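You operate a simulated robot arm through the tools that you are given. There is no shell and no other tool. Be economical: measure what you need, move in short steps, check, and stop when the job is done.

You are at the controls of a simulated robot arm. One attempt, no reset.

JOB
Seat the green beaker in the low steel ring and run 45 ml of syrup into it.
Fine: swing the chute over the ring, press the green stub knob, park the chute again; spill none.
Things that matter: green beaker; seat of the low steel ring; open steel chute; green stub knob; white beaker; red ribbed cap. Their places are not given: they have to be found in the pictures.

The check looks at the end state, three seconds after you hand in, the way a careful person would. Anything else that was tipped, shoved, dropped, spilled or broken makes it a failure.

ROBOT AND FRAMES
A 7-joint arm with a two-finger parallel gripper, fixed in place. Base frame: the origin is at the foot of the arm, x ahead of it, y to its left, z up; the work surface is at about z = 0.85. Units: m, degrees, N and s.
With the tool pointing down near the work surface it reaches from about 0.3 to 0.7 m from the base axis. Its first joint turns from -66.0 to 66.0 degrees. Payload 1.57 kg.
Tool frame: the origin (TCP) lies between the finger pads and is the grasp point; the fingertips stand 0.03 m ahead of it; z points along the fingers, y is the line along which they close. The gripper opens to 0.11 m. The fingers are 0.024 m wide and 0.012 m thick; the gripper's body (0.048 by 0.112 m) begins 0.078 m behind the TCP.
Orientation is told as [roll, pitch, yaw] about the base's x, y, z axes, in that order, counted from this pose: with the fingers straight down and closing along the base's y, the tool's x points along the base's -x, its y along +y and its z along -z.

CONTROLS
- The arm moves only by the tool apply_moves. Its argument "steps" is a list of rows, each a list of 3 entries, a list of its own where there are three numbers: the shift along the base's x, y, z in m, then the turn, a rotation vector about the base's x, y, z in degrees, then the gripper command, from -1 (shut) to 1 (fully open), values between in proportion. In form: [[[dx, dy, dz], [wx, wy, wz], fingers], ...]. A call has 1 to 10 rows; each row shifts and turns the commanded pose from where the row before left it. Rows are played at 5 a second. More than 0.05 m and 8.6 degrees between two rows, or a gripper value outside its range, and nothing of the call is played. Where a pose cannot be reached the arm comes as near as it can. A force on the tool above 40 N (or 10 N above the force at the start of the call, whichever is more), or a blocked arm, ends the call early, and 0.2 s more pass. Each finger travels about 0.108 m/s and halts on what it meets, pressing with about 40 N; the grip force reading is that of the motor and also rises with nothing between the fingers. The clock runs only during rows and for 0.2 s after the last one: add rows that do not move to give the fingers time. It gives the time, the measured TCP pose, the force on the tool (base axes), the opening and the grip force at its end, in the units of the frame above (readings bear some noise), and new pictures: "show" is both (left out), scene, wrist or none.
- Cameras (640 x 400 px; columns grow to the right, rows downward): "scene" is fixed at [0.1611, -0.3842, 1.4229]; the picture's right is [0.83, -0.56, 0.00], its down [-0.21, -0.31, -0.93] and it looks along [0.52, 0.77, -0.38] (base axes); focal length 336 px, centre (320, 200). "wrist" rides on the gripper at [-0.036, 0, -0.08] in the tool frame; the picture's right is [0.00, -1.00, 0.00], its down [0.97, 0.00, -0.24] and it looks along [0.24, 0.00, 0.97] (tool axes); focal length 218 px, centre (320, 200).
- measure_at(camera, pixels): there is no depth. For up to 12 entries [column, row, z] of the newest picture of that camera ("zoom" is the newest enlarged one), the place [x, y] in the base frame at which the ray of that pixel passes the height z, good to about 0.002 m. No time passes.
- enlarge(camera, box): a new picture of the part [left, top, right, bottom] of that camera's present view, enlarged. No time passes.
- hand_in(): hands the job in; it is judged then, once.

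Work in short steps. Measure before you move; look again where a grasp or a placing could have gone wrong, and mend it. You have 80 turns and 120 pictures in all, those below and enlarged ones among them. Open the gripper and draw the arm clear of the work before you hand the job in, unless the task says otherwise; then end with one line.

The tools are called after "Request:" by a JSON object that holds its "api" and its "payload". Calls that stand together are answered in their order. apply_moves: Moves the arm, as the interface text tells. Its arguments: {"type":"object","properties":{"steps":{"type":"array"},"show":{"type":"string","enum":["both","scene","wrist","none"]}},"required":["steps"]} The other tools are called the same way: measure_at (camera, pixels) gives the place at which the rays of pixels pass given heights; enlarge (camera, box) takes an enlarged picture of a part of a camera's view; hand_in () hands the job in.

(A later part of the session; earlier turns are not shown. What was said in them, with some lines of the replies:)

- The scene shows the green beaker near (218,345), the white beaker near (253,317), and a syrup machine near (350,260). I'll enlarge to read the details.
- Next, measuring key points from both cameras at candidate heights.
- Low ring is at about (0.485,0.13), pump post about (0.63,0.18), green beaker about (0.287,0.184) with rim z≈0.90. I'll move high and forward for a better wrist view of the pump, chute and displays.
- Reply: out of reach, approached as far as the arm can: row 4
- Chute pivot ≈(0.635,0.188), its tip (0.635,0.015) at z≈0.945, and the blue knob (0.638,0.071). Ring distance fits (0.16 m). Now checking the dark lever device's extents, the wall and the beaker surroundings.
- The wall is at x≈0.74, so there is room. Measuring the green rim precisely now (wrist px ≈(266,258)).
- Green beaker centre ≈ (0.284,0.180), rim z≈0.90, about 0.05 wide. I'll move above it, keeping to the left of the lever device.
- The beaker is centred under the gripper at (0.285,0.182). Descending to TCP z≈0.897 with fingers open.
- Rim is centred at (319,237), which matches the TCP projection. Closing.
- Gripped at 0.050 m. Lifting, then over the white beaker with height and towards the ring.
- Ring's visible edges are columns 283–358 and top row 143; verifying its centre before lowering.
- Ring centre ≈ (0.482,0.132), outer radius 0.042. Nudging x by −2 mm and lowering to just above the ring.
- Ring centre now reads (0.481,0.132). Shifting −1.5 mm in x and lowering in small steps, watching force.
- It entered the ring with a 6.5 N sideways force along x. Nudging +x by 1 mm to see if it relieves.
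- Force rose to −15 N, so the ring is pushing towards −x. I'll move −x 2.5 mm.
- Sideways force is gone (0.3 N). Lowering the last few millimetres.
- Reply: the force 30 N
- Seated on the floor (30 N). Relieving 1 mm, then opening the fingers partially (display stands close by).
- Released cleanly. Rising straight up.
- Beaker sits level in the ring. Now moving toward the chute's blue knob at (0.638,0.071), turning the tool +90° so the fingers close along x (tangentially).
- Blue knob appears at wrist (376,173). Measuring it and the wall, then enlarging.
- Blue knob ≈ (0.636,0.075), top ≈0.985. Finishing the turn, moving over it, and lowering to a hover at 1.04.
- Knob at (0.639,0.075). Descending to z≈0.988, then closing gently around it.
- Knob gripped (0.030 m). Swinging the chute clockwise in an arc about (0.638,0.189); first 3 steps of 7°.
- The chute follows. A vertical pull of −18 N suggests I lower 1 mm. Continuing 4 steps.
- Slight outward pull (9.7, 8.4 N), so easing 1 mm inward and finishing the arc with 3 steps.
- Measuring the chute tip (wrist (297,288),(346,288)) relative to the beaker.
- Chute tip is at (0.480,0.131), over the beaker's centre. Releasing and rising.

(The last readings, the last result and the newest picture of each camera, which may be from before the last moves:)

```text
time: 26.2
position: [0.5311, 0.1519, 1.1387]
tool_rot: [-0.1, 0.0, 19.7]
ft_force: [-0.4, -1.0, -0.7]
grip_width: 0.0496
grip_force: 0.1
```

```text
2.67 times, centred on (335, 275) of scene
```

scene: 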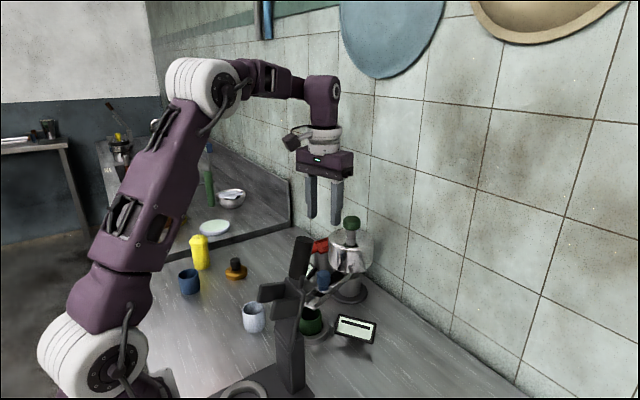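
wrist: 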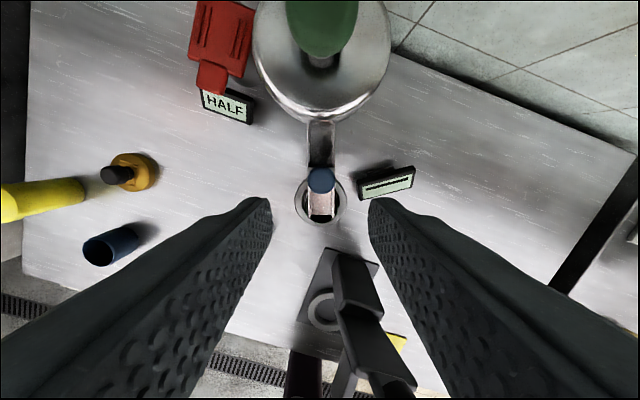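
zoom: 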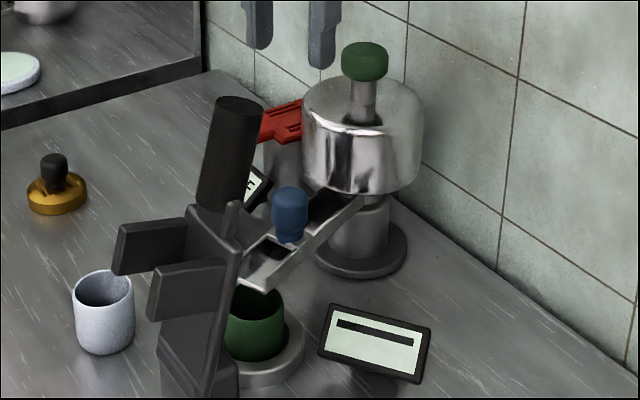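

The chute stays over the beaker. Before pressing, a closer look at the red cap, the HALF card and the ring's card.

Request:
{"api": "enlarge", "payload": {"camera": "wrist", "box": [170, 0, 440, 220]}}

Request:
{"api": "enlarge", "payload": {"camera": "scene", "box": [295, 225, 350, 290]}}

Request:
{"api": "measure_at", "payload": {"camera": "wrist", "pixels": [[321, 20, 1.06], [310, 20, 1.06], [221, 40, 0.97], [213, 80, 0.97]]}}

Request:
{"api": "measure_at", "payload": {"camera": "scene", "pixels": [[351, 222, 1.06], [351, 219, 1.06], [351, 222, 1.07], [320, 245, 0.97], [320, 245, 0.95]]}}

```text
1.82 times, centred on (305, 110) of wrist
```

zoom: 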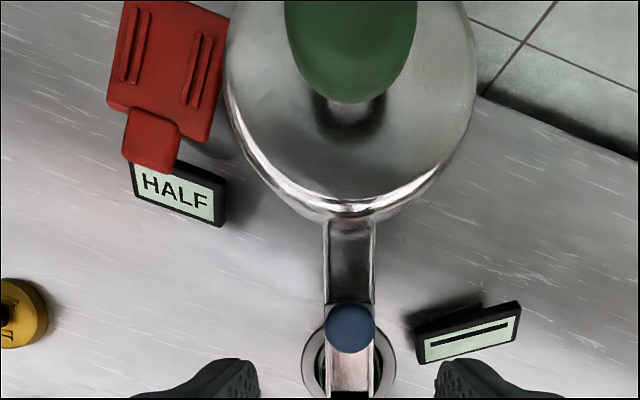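

```text
6.15 times, centred on (322, 258) of scene
```

zoom: 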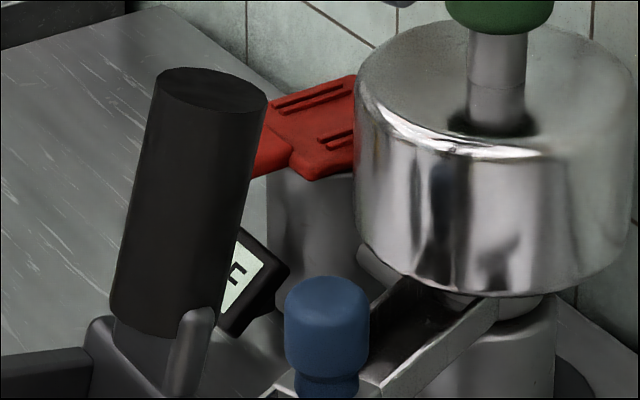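

```text
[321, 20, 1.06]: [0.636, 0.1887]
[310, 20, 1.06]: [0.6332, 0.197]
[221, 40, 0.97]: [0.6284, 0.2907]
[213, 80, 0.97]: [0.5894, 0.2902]
```

```text
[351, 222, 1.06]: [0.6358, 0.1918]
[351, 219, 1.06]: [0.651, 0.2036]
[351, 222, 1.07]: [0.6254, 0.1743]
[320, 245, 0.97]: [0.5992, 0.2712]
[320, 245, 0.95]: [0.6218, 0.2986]
```

Red cap is a separate pointer-like cap beside a HALF card; I'll leave it alone. Moving with closed fingers above the green knob at (0.636,0.189), top ≈1.06.

Request:
{"api": "apply_moves", "payload": {"steps": [[[0.035, 0.0125, 0], [0, 0, 0], -0.5], [[0.035, 0.0125, 0], [0, 0, 0], -1], [[0.035, 0.0125, 0], [0, 0, 0], -1], [[0, 0, 0], [0, 0, 0], -1], [[0, 0, 0], [0, 0, 0], -1]]}}

```text
time: 27.4
position: [0.6024, 0.1761, 1.1372]
tool_rot: [0.1, -0.1, 19.8]
ft_force: [0.4, 0.2, 0.3]
grip_width: 0.0001
grip_force: 21.7
out of reach, approached as far as the arm can: row 3
```

scene: 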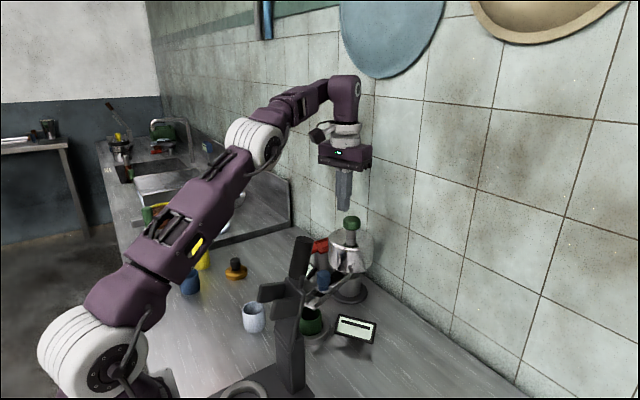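
wrist: 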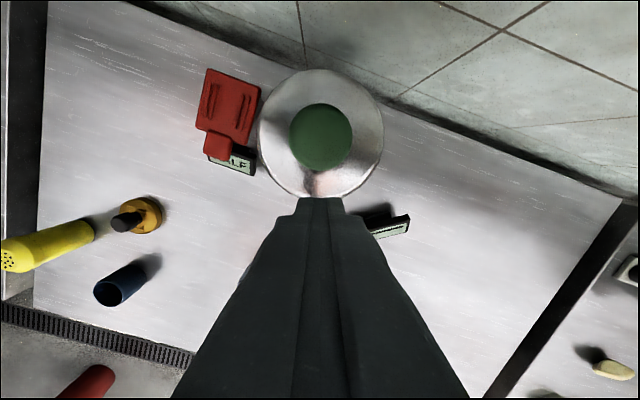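

Reach falls short at this height (r=0.628). I'll measure the knob again, and tilt the tool ~16° outward so the fingertips extend forward.

Request:
{"api": "measure_at", "payload": {"camera": "wrist", "pixels": [[321, 137, 1.06], [289, 137, 1.055], [353, 137, 1.055], [321, 132, 1.03]]}}

Request:
{"api": "apply_moves", "payload": {"steps": [[[0, 0, 0.01], [2.3, -7.7, 0], -1], [[0, 0, 0], [2.3, -7.7, 0], -1], [[0, 0, 0], [0, 0, 0], -1]]}}

```text
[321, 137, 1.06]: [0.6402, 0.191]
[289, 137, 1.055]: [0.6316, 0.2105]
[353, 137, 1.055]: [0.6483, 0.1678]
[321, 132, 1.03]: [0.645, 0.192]
```

```text
time: 28.2
position: [0.6015, 0.176, 1.1483]
tool_rot: [-0.9, -16.2, 19.7]
ft_force: [-0.2, 0.0, 0.1]
grip_width: 0.0
grip_force: 21.6
```

scene: 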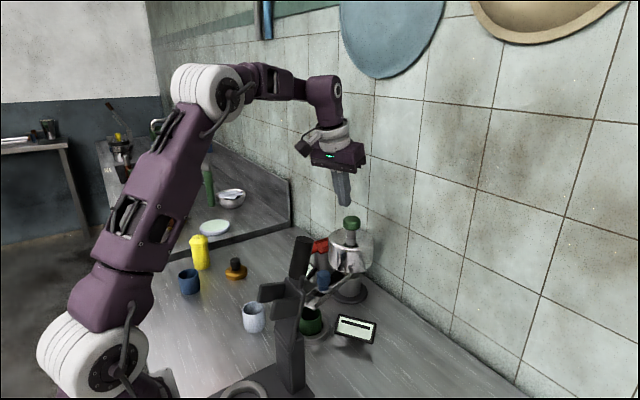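
wrist: 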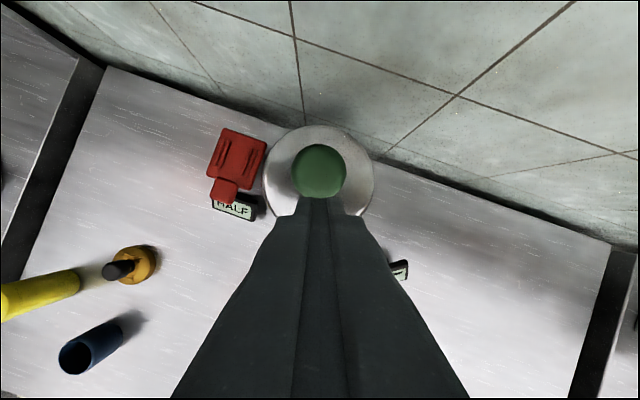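

Now tilted 16°. Fingertip is at ≈(0.61,0.178,1.12). Moving over the knob, tip to ≈1.075.

Request:
{"api": "apply_moves", "payload": {"steps": [[[0.016, 0.006, 0], [0, 0, 0], -1], [[0.014, 0.005, -0.015], [0, 0, 0], -1], [[0, 0, -0.03], [0, 0, 0], -1], [[0, 0, 0], [0, 0, 0], -1]]}}

Request:
{"api": "enlarge", "payload": {"camera": "scene", "box": [270, 180, 420, 350]}}

```text
time: 29.2
position: [0.6325, 0.1882, 1.1031]
tool_rot: [-0.8, -16.1, 19.8]
ft_force: [0.3, -0.7, 0.8]
grip_width: 0.0
grip_force: 21.3
```

scene: 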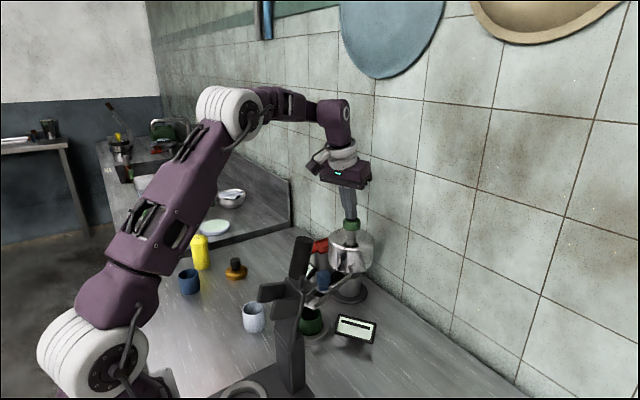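
wrist: 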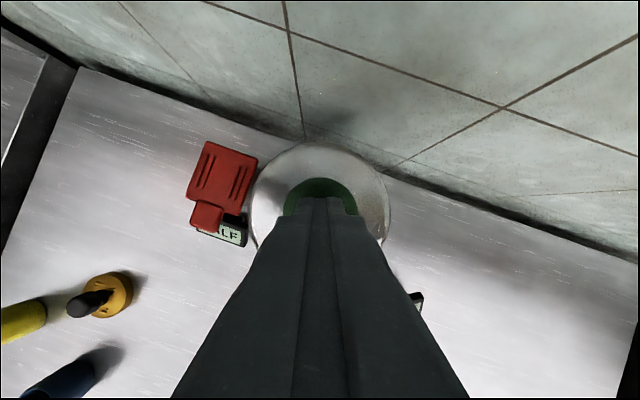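

```text
2.35 times, centred on (345, 265) of scene
```

zoom: 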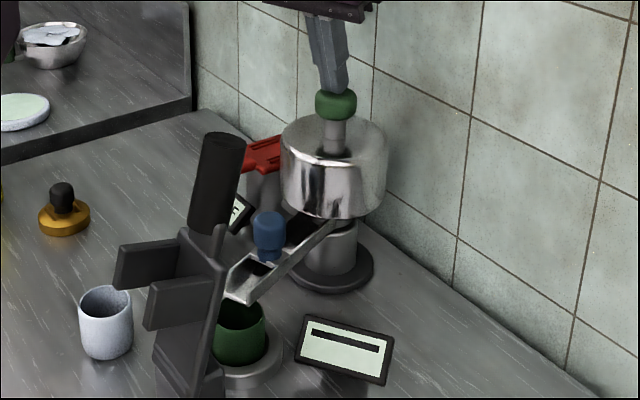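

Tip appears just above the knob. Lowering in small steps to find contact.

Request:
{"api": "apply_moves", "payload": {"steps": [[[0, 0, -0.004], [0, 0, 0], -1], [[0, 0, -0.004], [0, 0, 0], -1]], "show": "none"}}

```text
time: 29.8
position: [0.6327, 0.1876, 1.0947]
tool_rot: [-0.9, -16.0, 19.9]
ft_force: [-0.1, 0.5, 3.3]
grip_width: 0.0003
grip_force: 21.2
```

Light contact (3.3 N). Pressing down about 14 mm and releasing in the same call, then reading the display.

Request:
{"api": "apply_moves", "payload": {"steps": [[[0, 0, -0.004], [0, 0, 0], -1], [[0, 0, -0.005], [0, 0, 0], -1], [[0, 0, -0.005], [0, 0, 0], -1], [[0, 0, 0.012], [0, 0, 0], -1], [[0, 0, 0.014], [0, 0, 0], -1]], "show": "scene"}}

Request:
{"api": "enlarge", "payload": {"camera": "scene", "box": [270, 180, 420, 350]}}

```text
time: 31.0
position: [0.6306, 0.1869, 1.1066]
tool_rot: [-0.9, -15.9, 19.8]
ft_force: [0.0, -0.6, 0.3]
grip_width: 0.0
grip_force: 21.2
```

scene: 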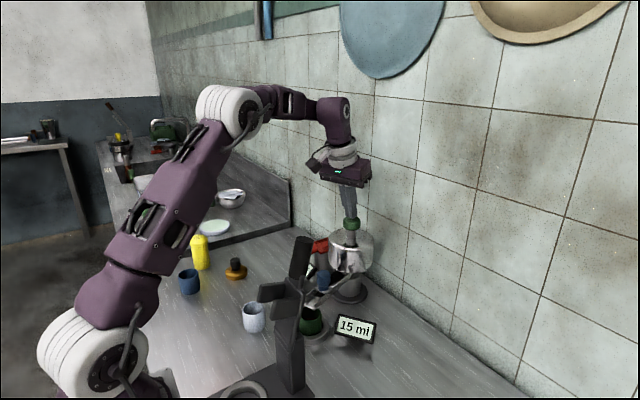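

```text
2.35 times, centred on (345, 265) of scene
```

zoom: 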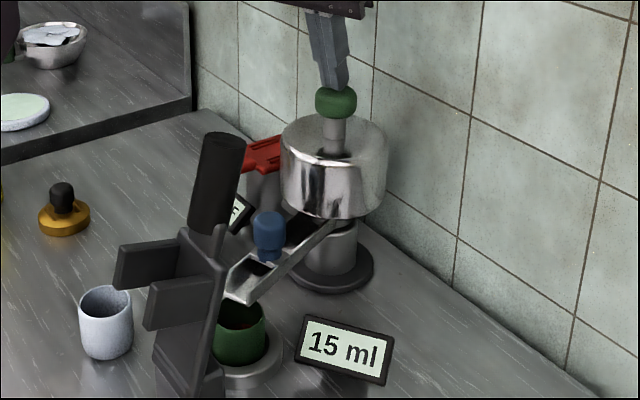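

Display reads 15 ml. Waiting a second to see whether it is settled.

Request:
{"api": "apply_moves", "payload": {"steps": [[[0, 0, 0], [0, 0, 0], -1], [[0, 0, 0], [0, 0, 0], -1], [[0, 0, 0], [0, 0, 0], -1], [[0, 0, 0], [0, 0, 0], -1], [[0, 0, 0], [0, 0, 0], -1]], "show": "none"}}

Request:
{"api": "enlarge", "payload": {"camera": "scene", "box": [270, 220, 400, 350]}}

```text
time: 32.2
position: [0.6309, 0.1862, 1.107]
tool_rot: [-1.0, -16.1, 19.9]
ft_force: [0.0, -0.3, -0.2]
grip_width: 0.0002
grip_force: 21.0
```

```text
3.08 times, centred on (335, 285) of scene
```

zoom: 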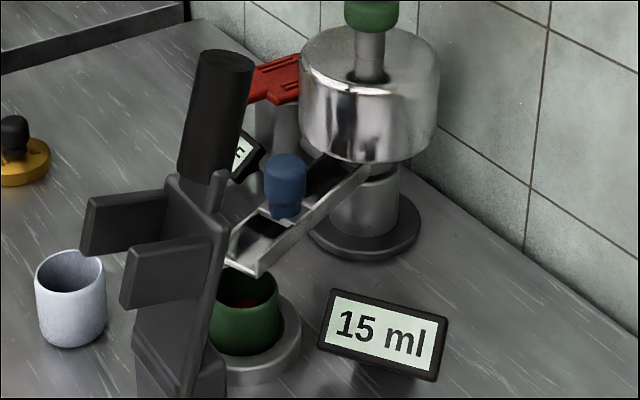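

Settled at 15 ml with one press. Second press, same profile.

Request:
{"api": "apply_moves", "payload": {"steps": [[[0, 0, -0.012], [0, 0, 0], -1], [[0, 0, -0.004], [0, 0, 0], -1], [[0, 0, -0.005], [0, 0, 0], -1], [[0, 0, -0.005], [0, 0, 0], -1], [[0, 0, 0.012], [0, 0, 0], -1], [[0, 0, 0.014], [0, 0, 0], -1], [[0, 0, 0], [0, 0, 0], -1], [[0, 0, 0], [0, 0, 0], -1], [[0, 0, 0], [0, 0, 0], -1]], "show": "none"}}

Request:
{"api": "enlarge", "payload": {"camera": "scene", "box": [270, 220, 400, 350]}}

```text
time: 34.2
position: [0.6307, 0.1885, 1.1066]
tool_rot: [-0.8, -16.1, 20.0]
ft_force: [-0.4, 0.4, 0.5]
grip_width: 0.0002
grip_force: 21.2
```

```text
3.08 times, centred on (335, 285) of scene
```

zoom: 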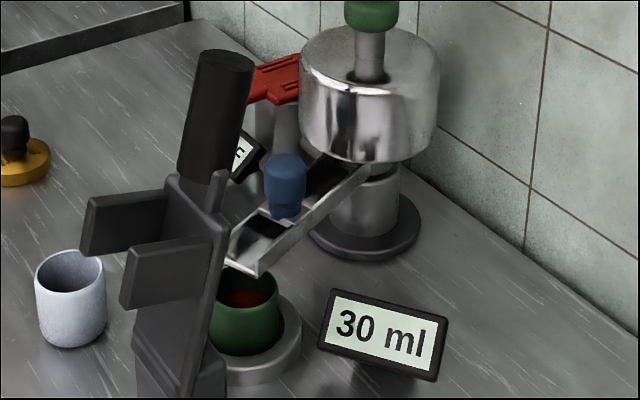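

30 ml. Third and last press.

Request:
{"api": "apply_moves", "payload": {"steps": [[[0, 0, -0.012], [0, 0, 0], -1], [[0, 0, -0.004], [0, 0, 0], -1], [[0, 0, -0.005], [0, 0, 0], -1], [[0, 0, -0.005], [0, 0, 0], -1], [[0, 0, 0.012], [0, 0, 0], -1], [[0, 0, 0.014], [0, 0, 0], -1], [[0, 0, 0.02], [0, 0, 0], -1], [[0, 0, 0], [0, 0, 0], -1], [[0, 0, 0], [0, 0, 0], -1]], "show": "none"}}

Request:
{"api": "enlarge", "payload": {"camera": "scene", "box": [270, 220, 400, 350]}}

```text
time: 36.2
position: [0.6304, 0.1877, 1.1267]
tool_rot: [-0.9, -16.1, 19.9]
ft_force: [-0.2, -0.5, -0.6]
grip_width: 0.0003
grip_force: 21.3
```

```text
3.08 times, centred on (335, 285) of scene
```

zoom: 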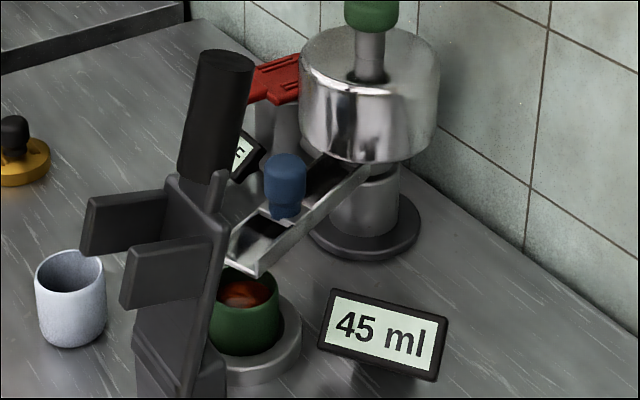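

45 ml reached. Retracting, untilting, and returning above the blue knob at (0.531,0.150).

Request:
{"api": "apply_moves", "payload": {"steps": [[[-0.02, -0.008, 0.02], [0, 0, 0], -1], [[-0.035, -0.012, 0], [-2.3, 7.7, 0], -0.1], [[-0.035, -0.012, 0], [-2.3, 7.7, 0], -0.1], [[-0.009, -0.006, -0.01], [0, 0, 0], -0.1], [[0, 0, 0], [0, 0, 0], -0.1]]}}

```text
time: 37.4
position: [0.5328, 0.1488, 1.1376]
tool_rot: [-0.1, 0.0, 19.7]
ft_force: [0.2, -0.2, -0.4]
grip_width: 0.0495
grip_force: 0.1
```

scene: 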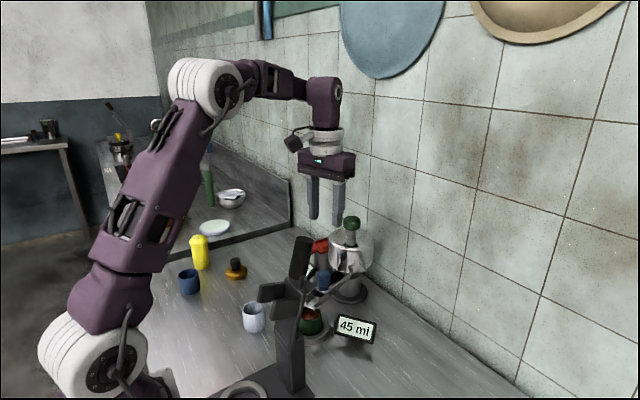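
wrist: 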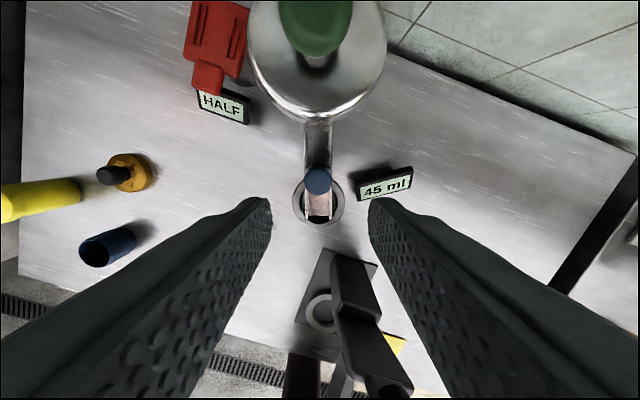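

Knob is at (317,181), about 2 mm to the left. Correcting, descending and gripping.

Request:
{"api": "apply_moves", "payload": {"steps": [[[-0.0015, 0.0015, -0.045], [0, 0, 0], -0.1], [[0, 0, -0.045], [0, 0, 0], -0.1], [[0, 0, -0.04], [0, 0, 0], -0.1], [[0, 0, -0.019], [0, 0, 0], -0.1], [[0, 0, 0], [0, 0, 0], -0.1], [[0, 0, 0], [0, 0, 0], -0.4], [[0, 0, 0], [0, 0, 0], -0.7], [[0, 0, 0], [0, 0, 0], -0.7]]}}

```text
time: 39.2
position: [0.5305, 0.1516, 0.9865]
tool_rot: [-0.1, 0.0, 19.8]
ft_force: [1.0, -5.1, -6.9]
grip_width: 0.0296
grip_force: 39.2
```

scene: 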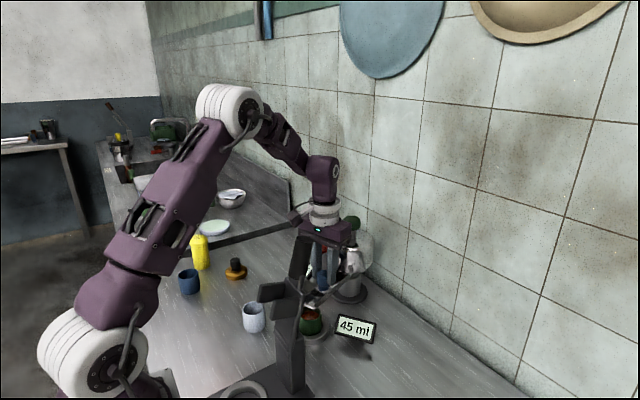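
wrist: 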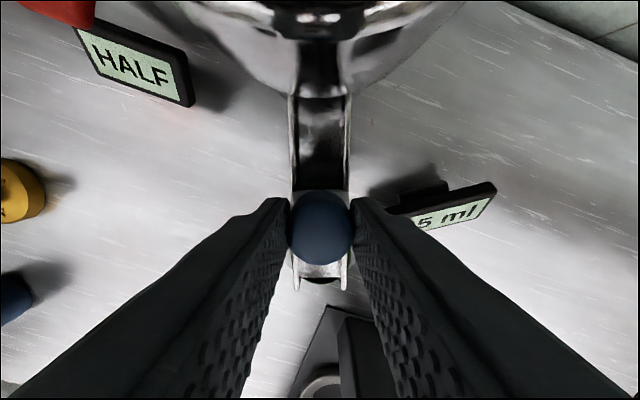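

Gripped. Swinging back: first 5 steps of 7° anticlockwise.

Request:
{"api": "apply_moves", "payload": {"steps": [[[0.0056, -0.0128, 0.0005], [0, 0, 7], -0.7], [[0.0071, -0.012, 0.0005], [0, 0, 7], -0.7], [[0.0085, -0.011, 0], [0, 0, 7], -0.7], [[0.0098, -0.0099, 0], [0, 0, 7], -0.7], [[0.0109, -0.0087, 0], [0, 0, 7], -0.7], [[0, 0, 0], [0, 0, 0], -0.7]], "show": "scene"}}

```text
time: 40.6
position: [0.5729, 0.0944, 0.9879]
tool_rot: [-0.1, 0.1, 54.8]
ft_force: [-3.5, -3.8, -26.0]
grip_width: 0.0296
grip_force: 38.7
```

scene: 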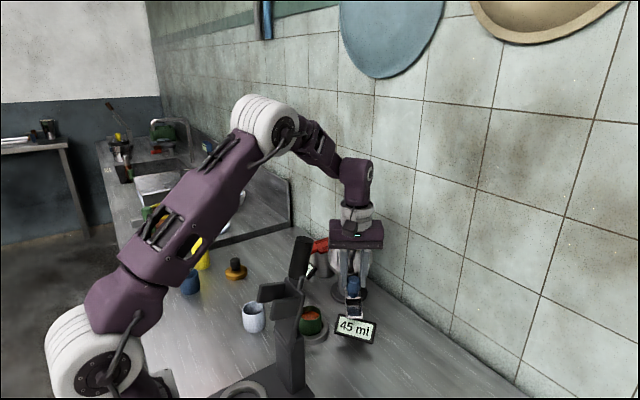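

fz is −26 N (pulling up), so lowering 1.5 mm while finishing the arc.

Request:
{"api": "apply_moves", "payload": {"steps": [[[0.0119, -0.0073, -0.0015], [0, 0, 7], -0.7], [[0.0127, -0.0058, 0], [0, 0, 7], -0.7], [[0.0133, -0.0042, 0], [0, 0, 7], -0.7], [[0.0137, -0.0025, 0], [0, 0, 7], -0.7], [[0.0139, -0.0009, 0], [0, 0, 7], -0.7], [[0, 0, 0], [0, 0, 0], -0.7]]}}

Request:
{"api": "enlarge", "payload": {"camera": "scene", "box": [290, 220, 430, 350]}}

```text
time: 42.0
position: [0.6387, 0.0733, 0.9898]
tool_rot: [-0.2, 0.0, 89.8]
ft_force: [1.2, -6.5, 18.8]
grip_width: 0.0296
grip_force: 39.1
```

scene: 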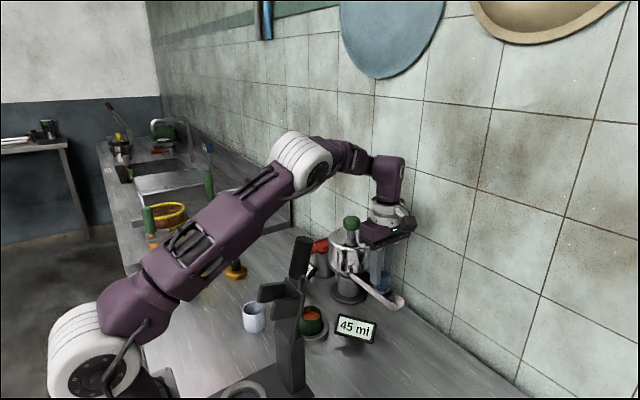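
wrist: 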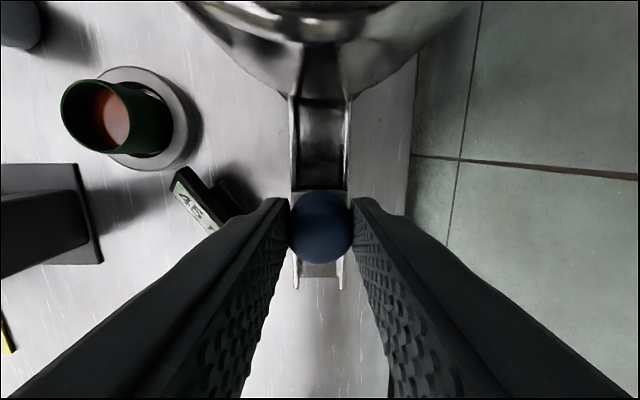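

```text
3.08 times, centred on (360, 285) of scene
```

zoom: 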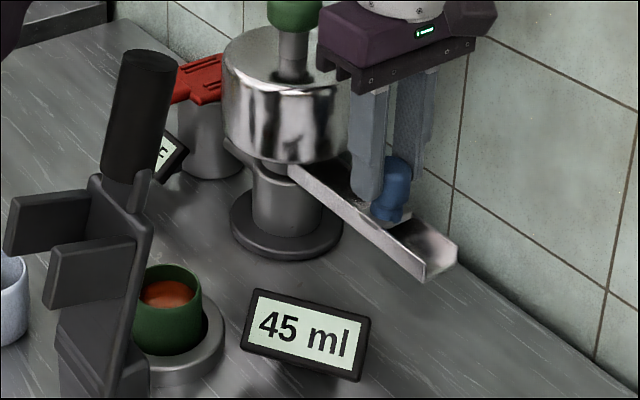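

The chute is back in its original park position. Releasing, rising and drawing clear.

Request:
{"api": "apply_moves", "payload": {"steps": [[[0, 0, 0], [0, 0, 0], -0.3], [[0, 0, 0], [0, 0, 0], -0.1], [[0, 0, 0], [0, 0, 0], -0.1], [[0, 0, 0.03], [0, 0, 0], -0.1], [[0, 0, 0.045], [0, 0, 0], -0.1], [[0, 0, 0.045], [0, 0, 0], -0.1], [[-0.03, 0, 0.045], [0, 0, 0], 0.3], [[-0.045, 0, 0.03], [0, 0, 0], 0.8], [[-0.045, 0, 0.03], [0, 0, 0], 1], [[-0.045, 0, 0.02], [0, 0, 0], 1]]}}

Request:
{"api": "enlarge", "payload": {"camera": "scene", "box": [220, 200, 430, 370]}}

Request:
{"api": "enlarge", "payload": {"camera": "wrist", "box": [100, 0, 420, 220]}}

```text
refused: row 7 steps farther than a row can; nothing moved
```

```text
2.35 times, centred on (325, 285) of scene
```

zoom: 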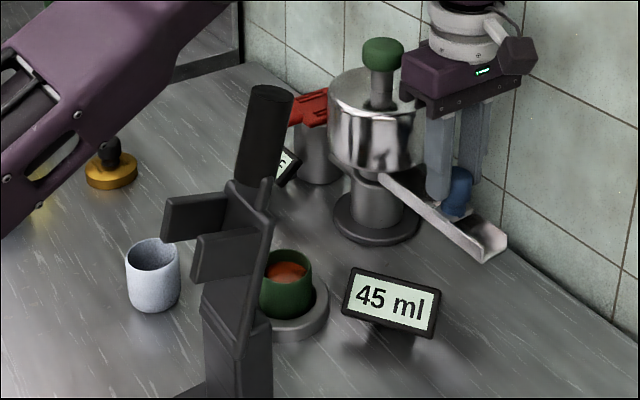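

```text
1.82 times, centred on (260, 110) of wrist
```

zoom: 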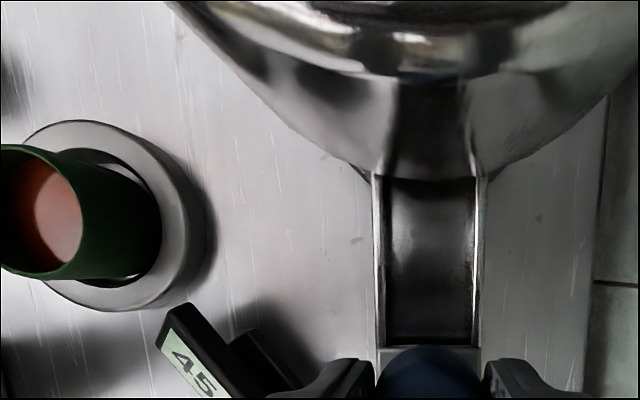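

The call was refused for a too-long row. Repeating with shorter rows.

Request:
{"api": "apply_moves", "payload": {"steps": [[[0, 0, 0], [0, 0, 0], -0.3], [[0, 0, 0], [0, 0, 0], -0.1], [[0, 0, 0], [0, 0, 0], -0.1], [[0, 0, 0.03], [0, 0, 0], -0.1], [[0, 0, 0.045], [0, 0, 0], -0.1], [[0, 0, 0.045], [0, 0, 0], -0.1], [[-0.03, 0, 0.035], [0, 0, 0], 0.3], [[-0.035, 0, 0.03], [0, 0, 0], 0.8], [[-0.035, 0, 0.03], [0, 0, 0], 1], [[-0.035, 0, 0.02], [0, 0, 0], 1]]}}

Request:
{"api": "enlarge", "payload": {"camera": "scene", "box": [220, 200, 430, 370]}}

```text
time: 44.2
position: [0.5026, 0.076, 1.2235]
tool_rot: [0.0, 0.0, 89.6]
ft_force: [-0.4, 0.6, -0.1]
grip_width: 0.1101
grip_force: 0.1
```

scene: 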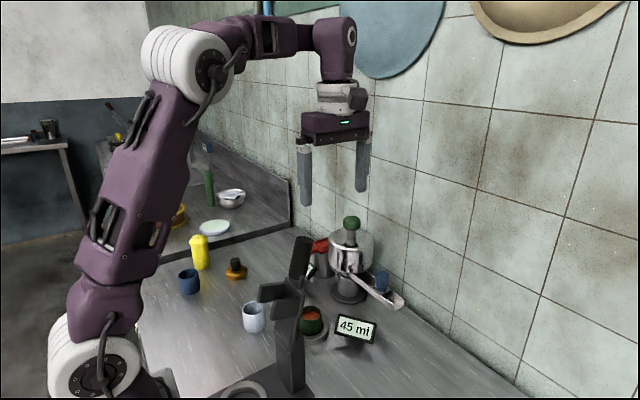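
wrist: 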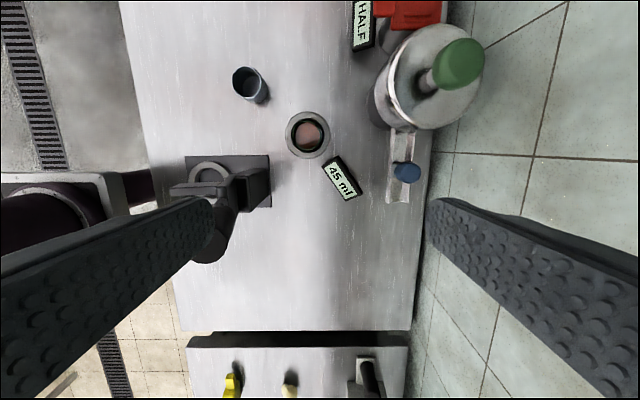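

```text
2.35 times, centred on (325, 285) of scene
```

zoom: 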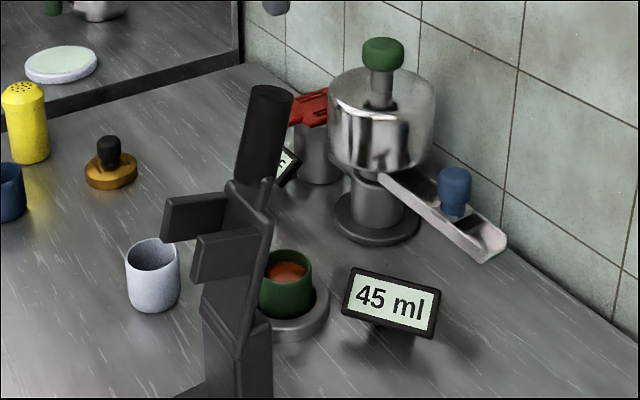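

All is in place: the display reads 45 ml, the chute is parked, nothing is spilled, and the arm is clear with the gripper open. Handing in.

Request:
{"api": "hand_in", "payload": {}}

```text
The job is handed in.
```

The green beaker is seated in the low steel ring with 45 ml of syrup in it (three presses of 15 ml). The chute is parked again, and I saw no spills and nothing else moved.
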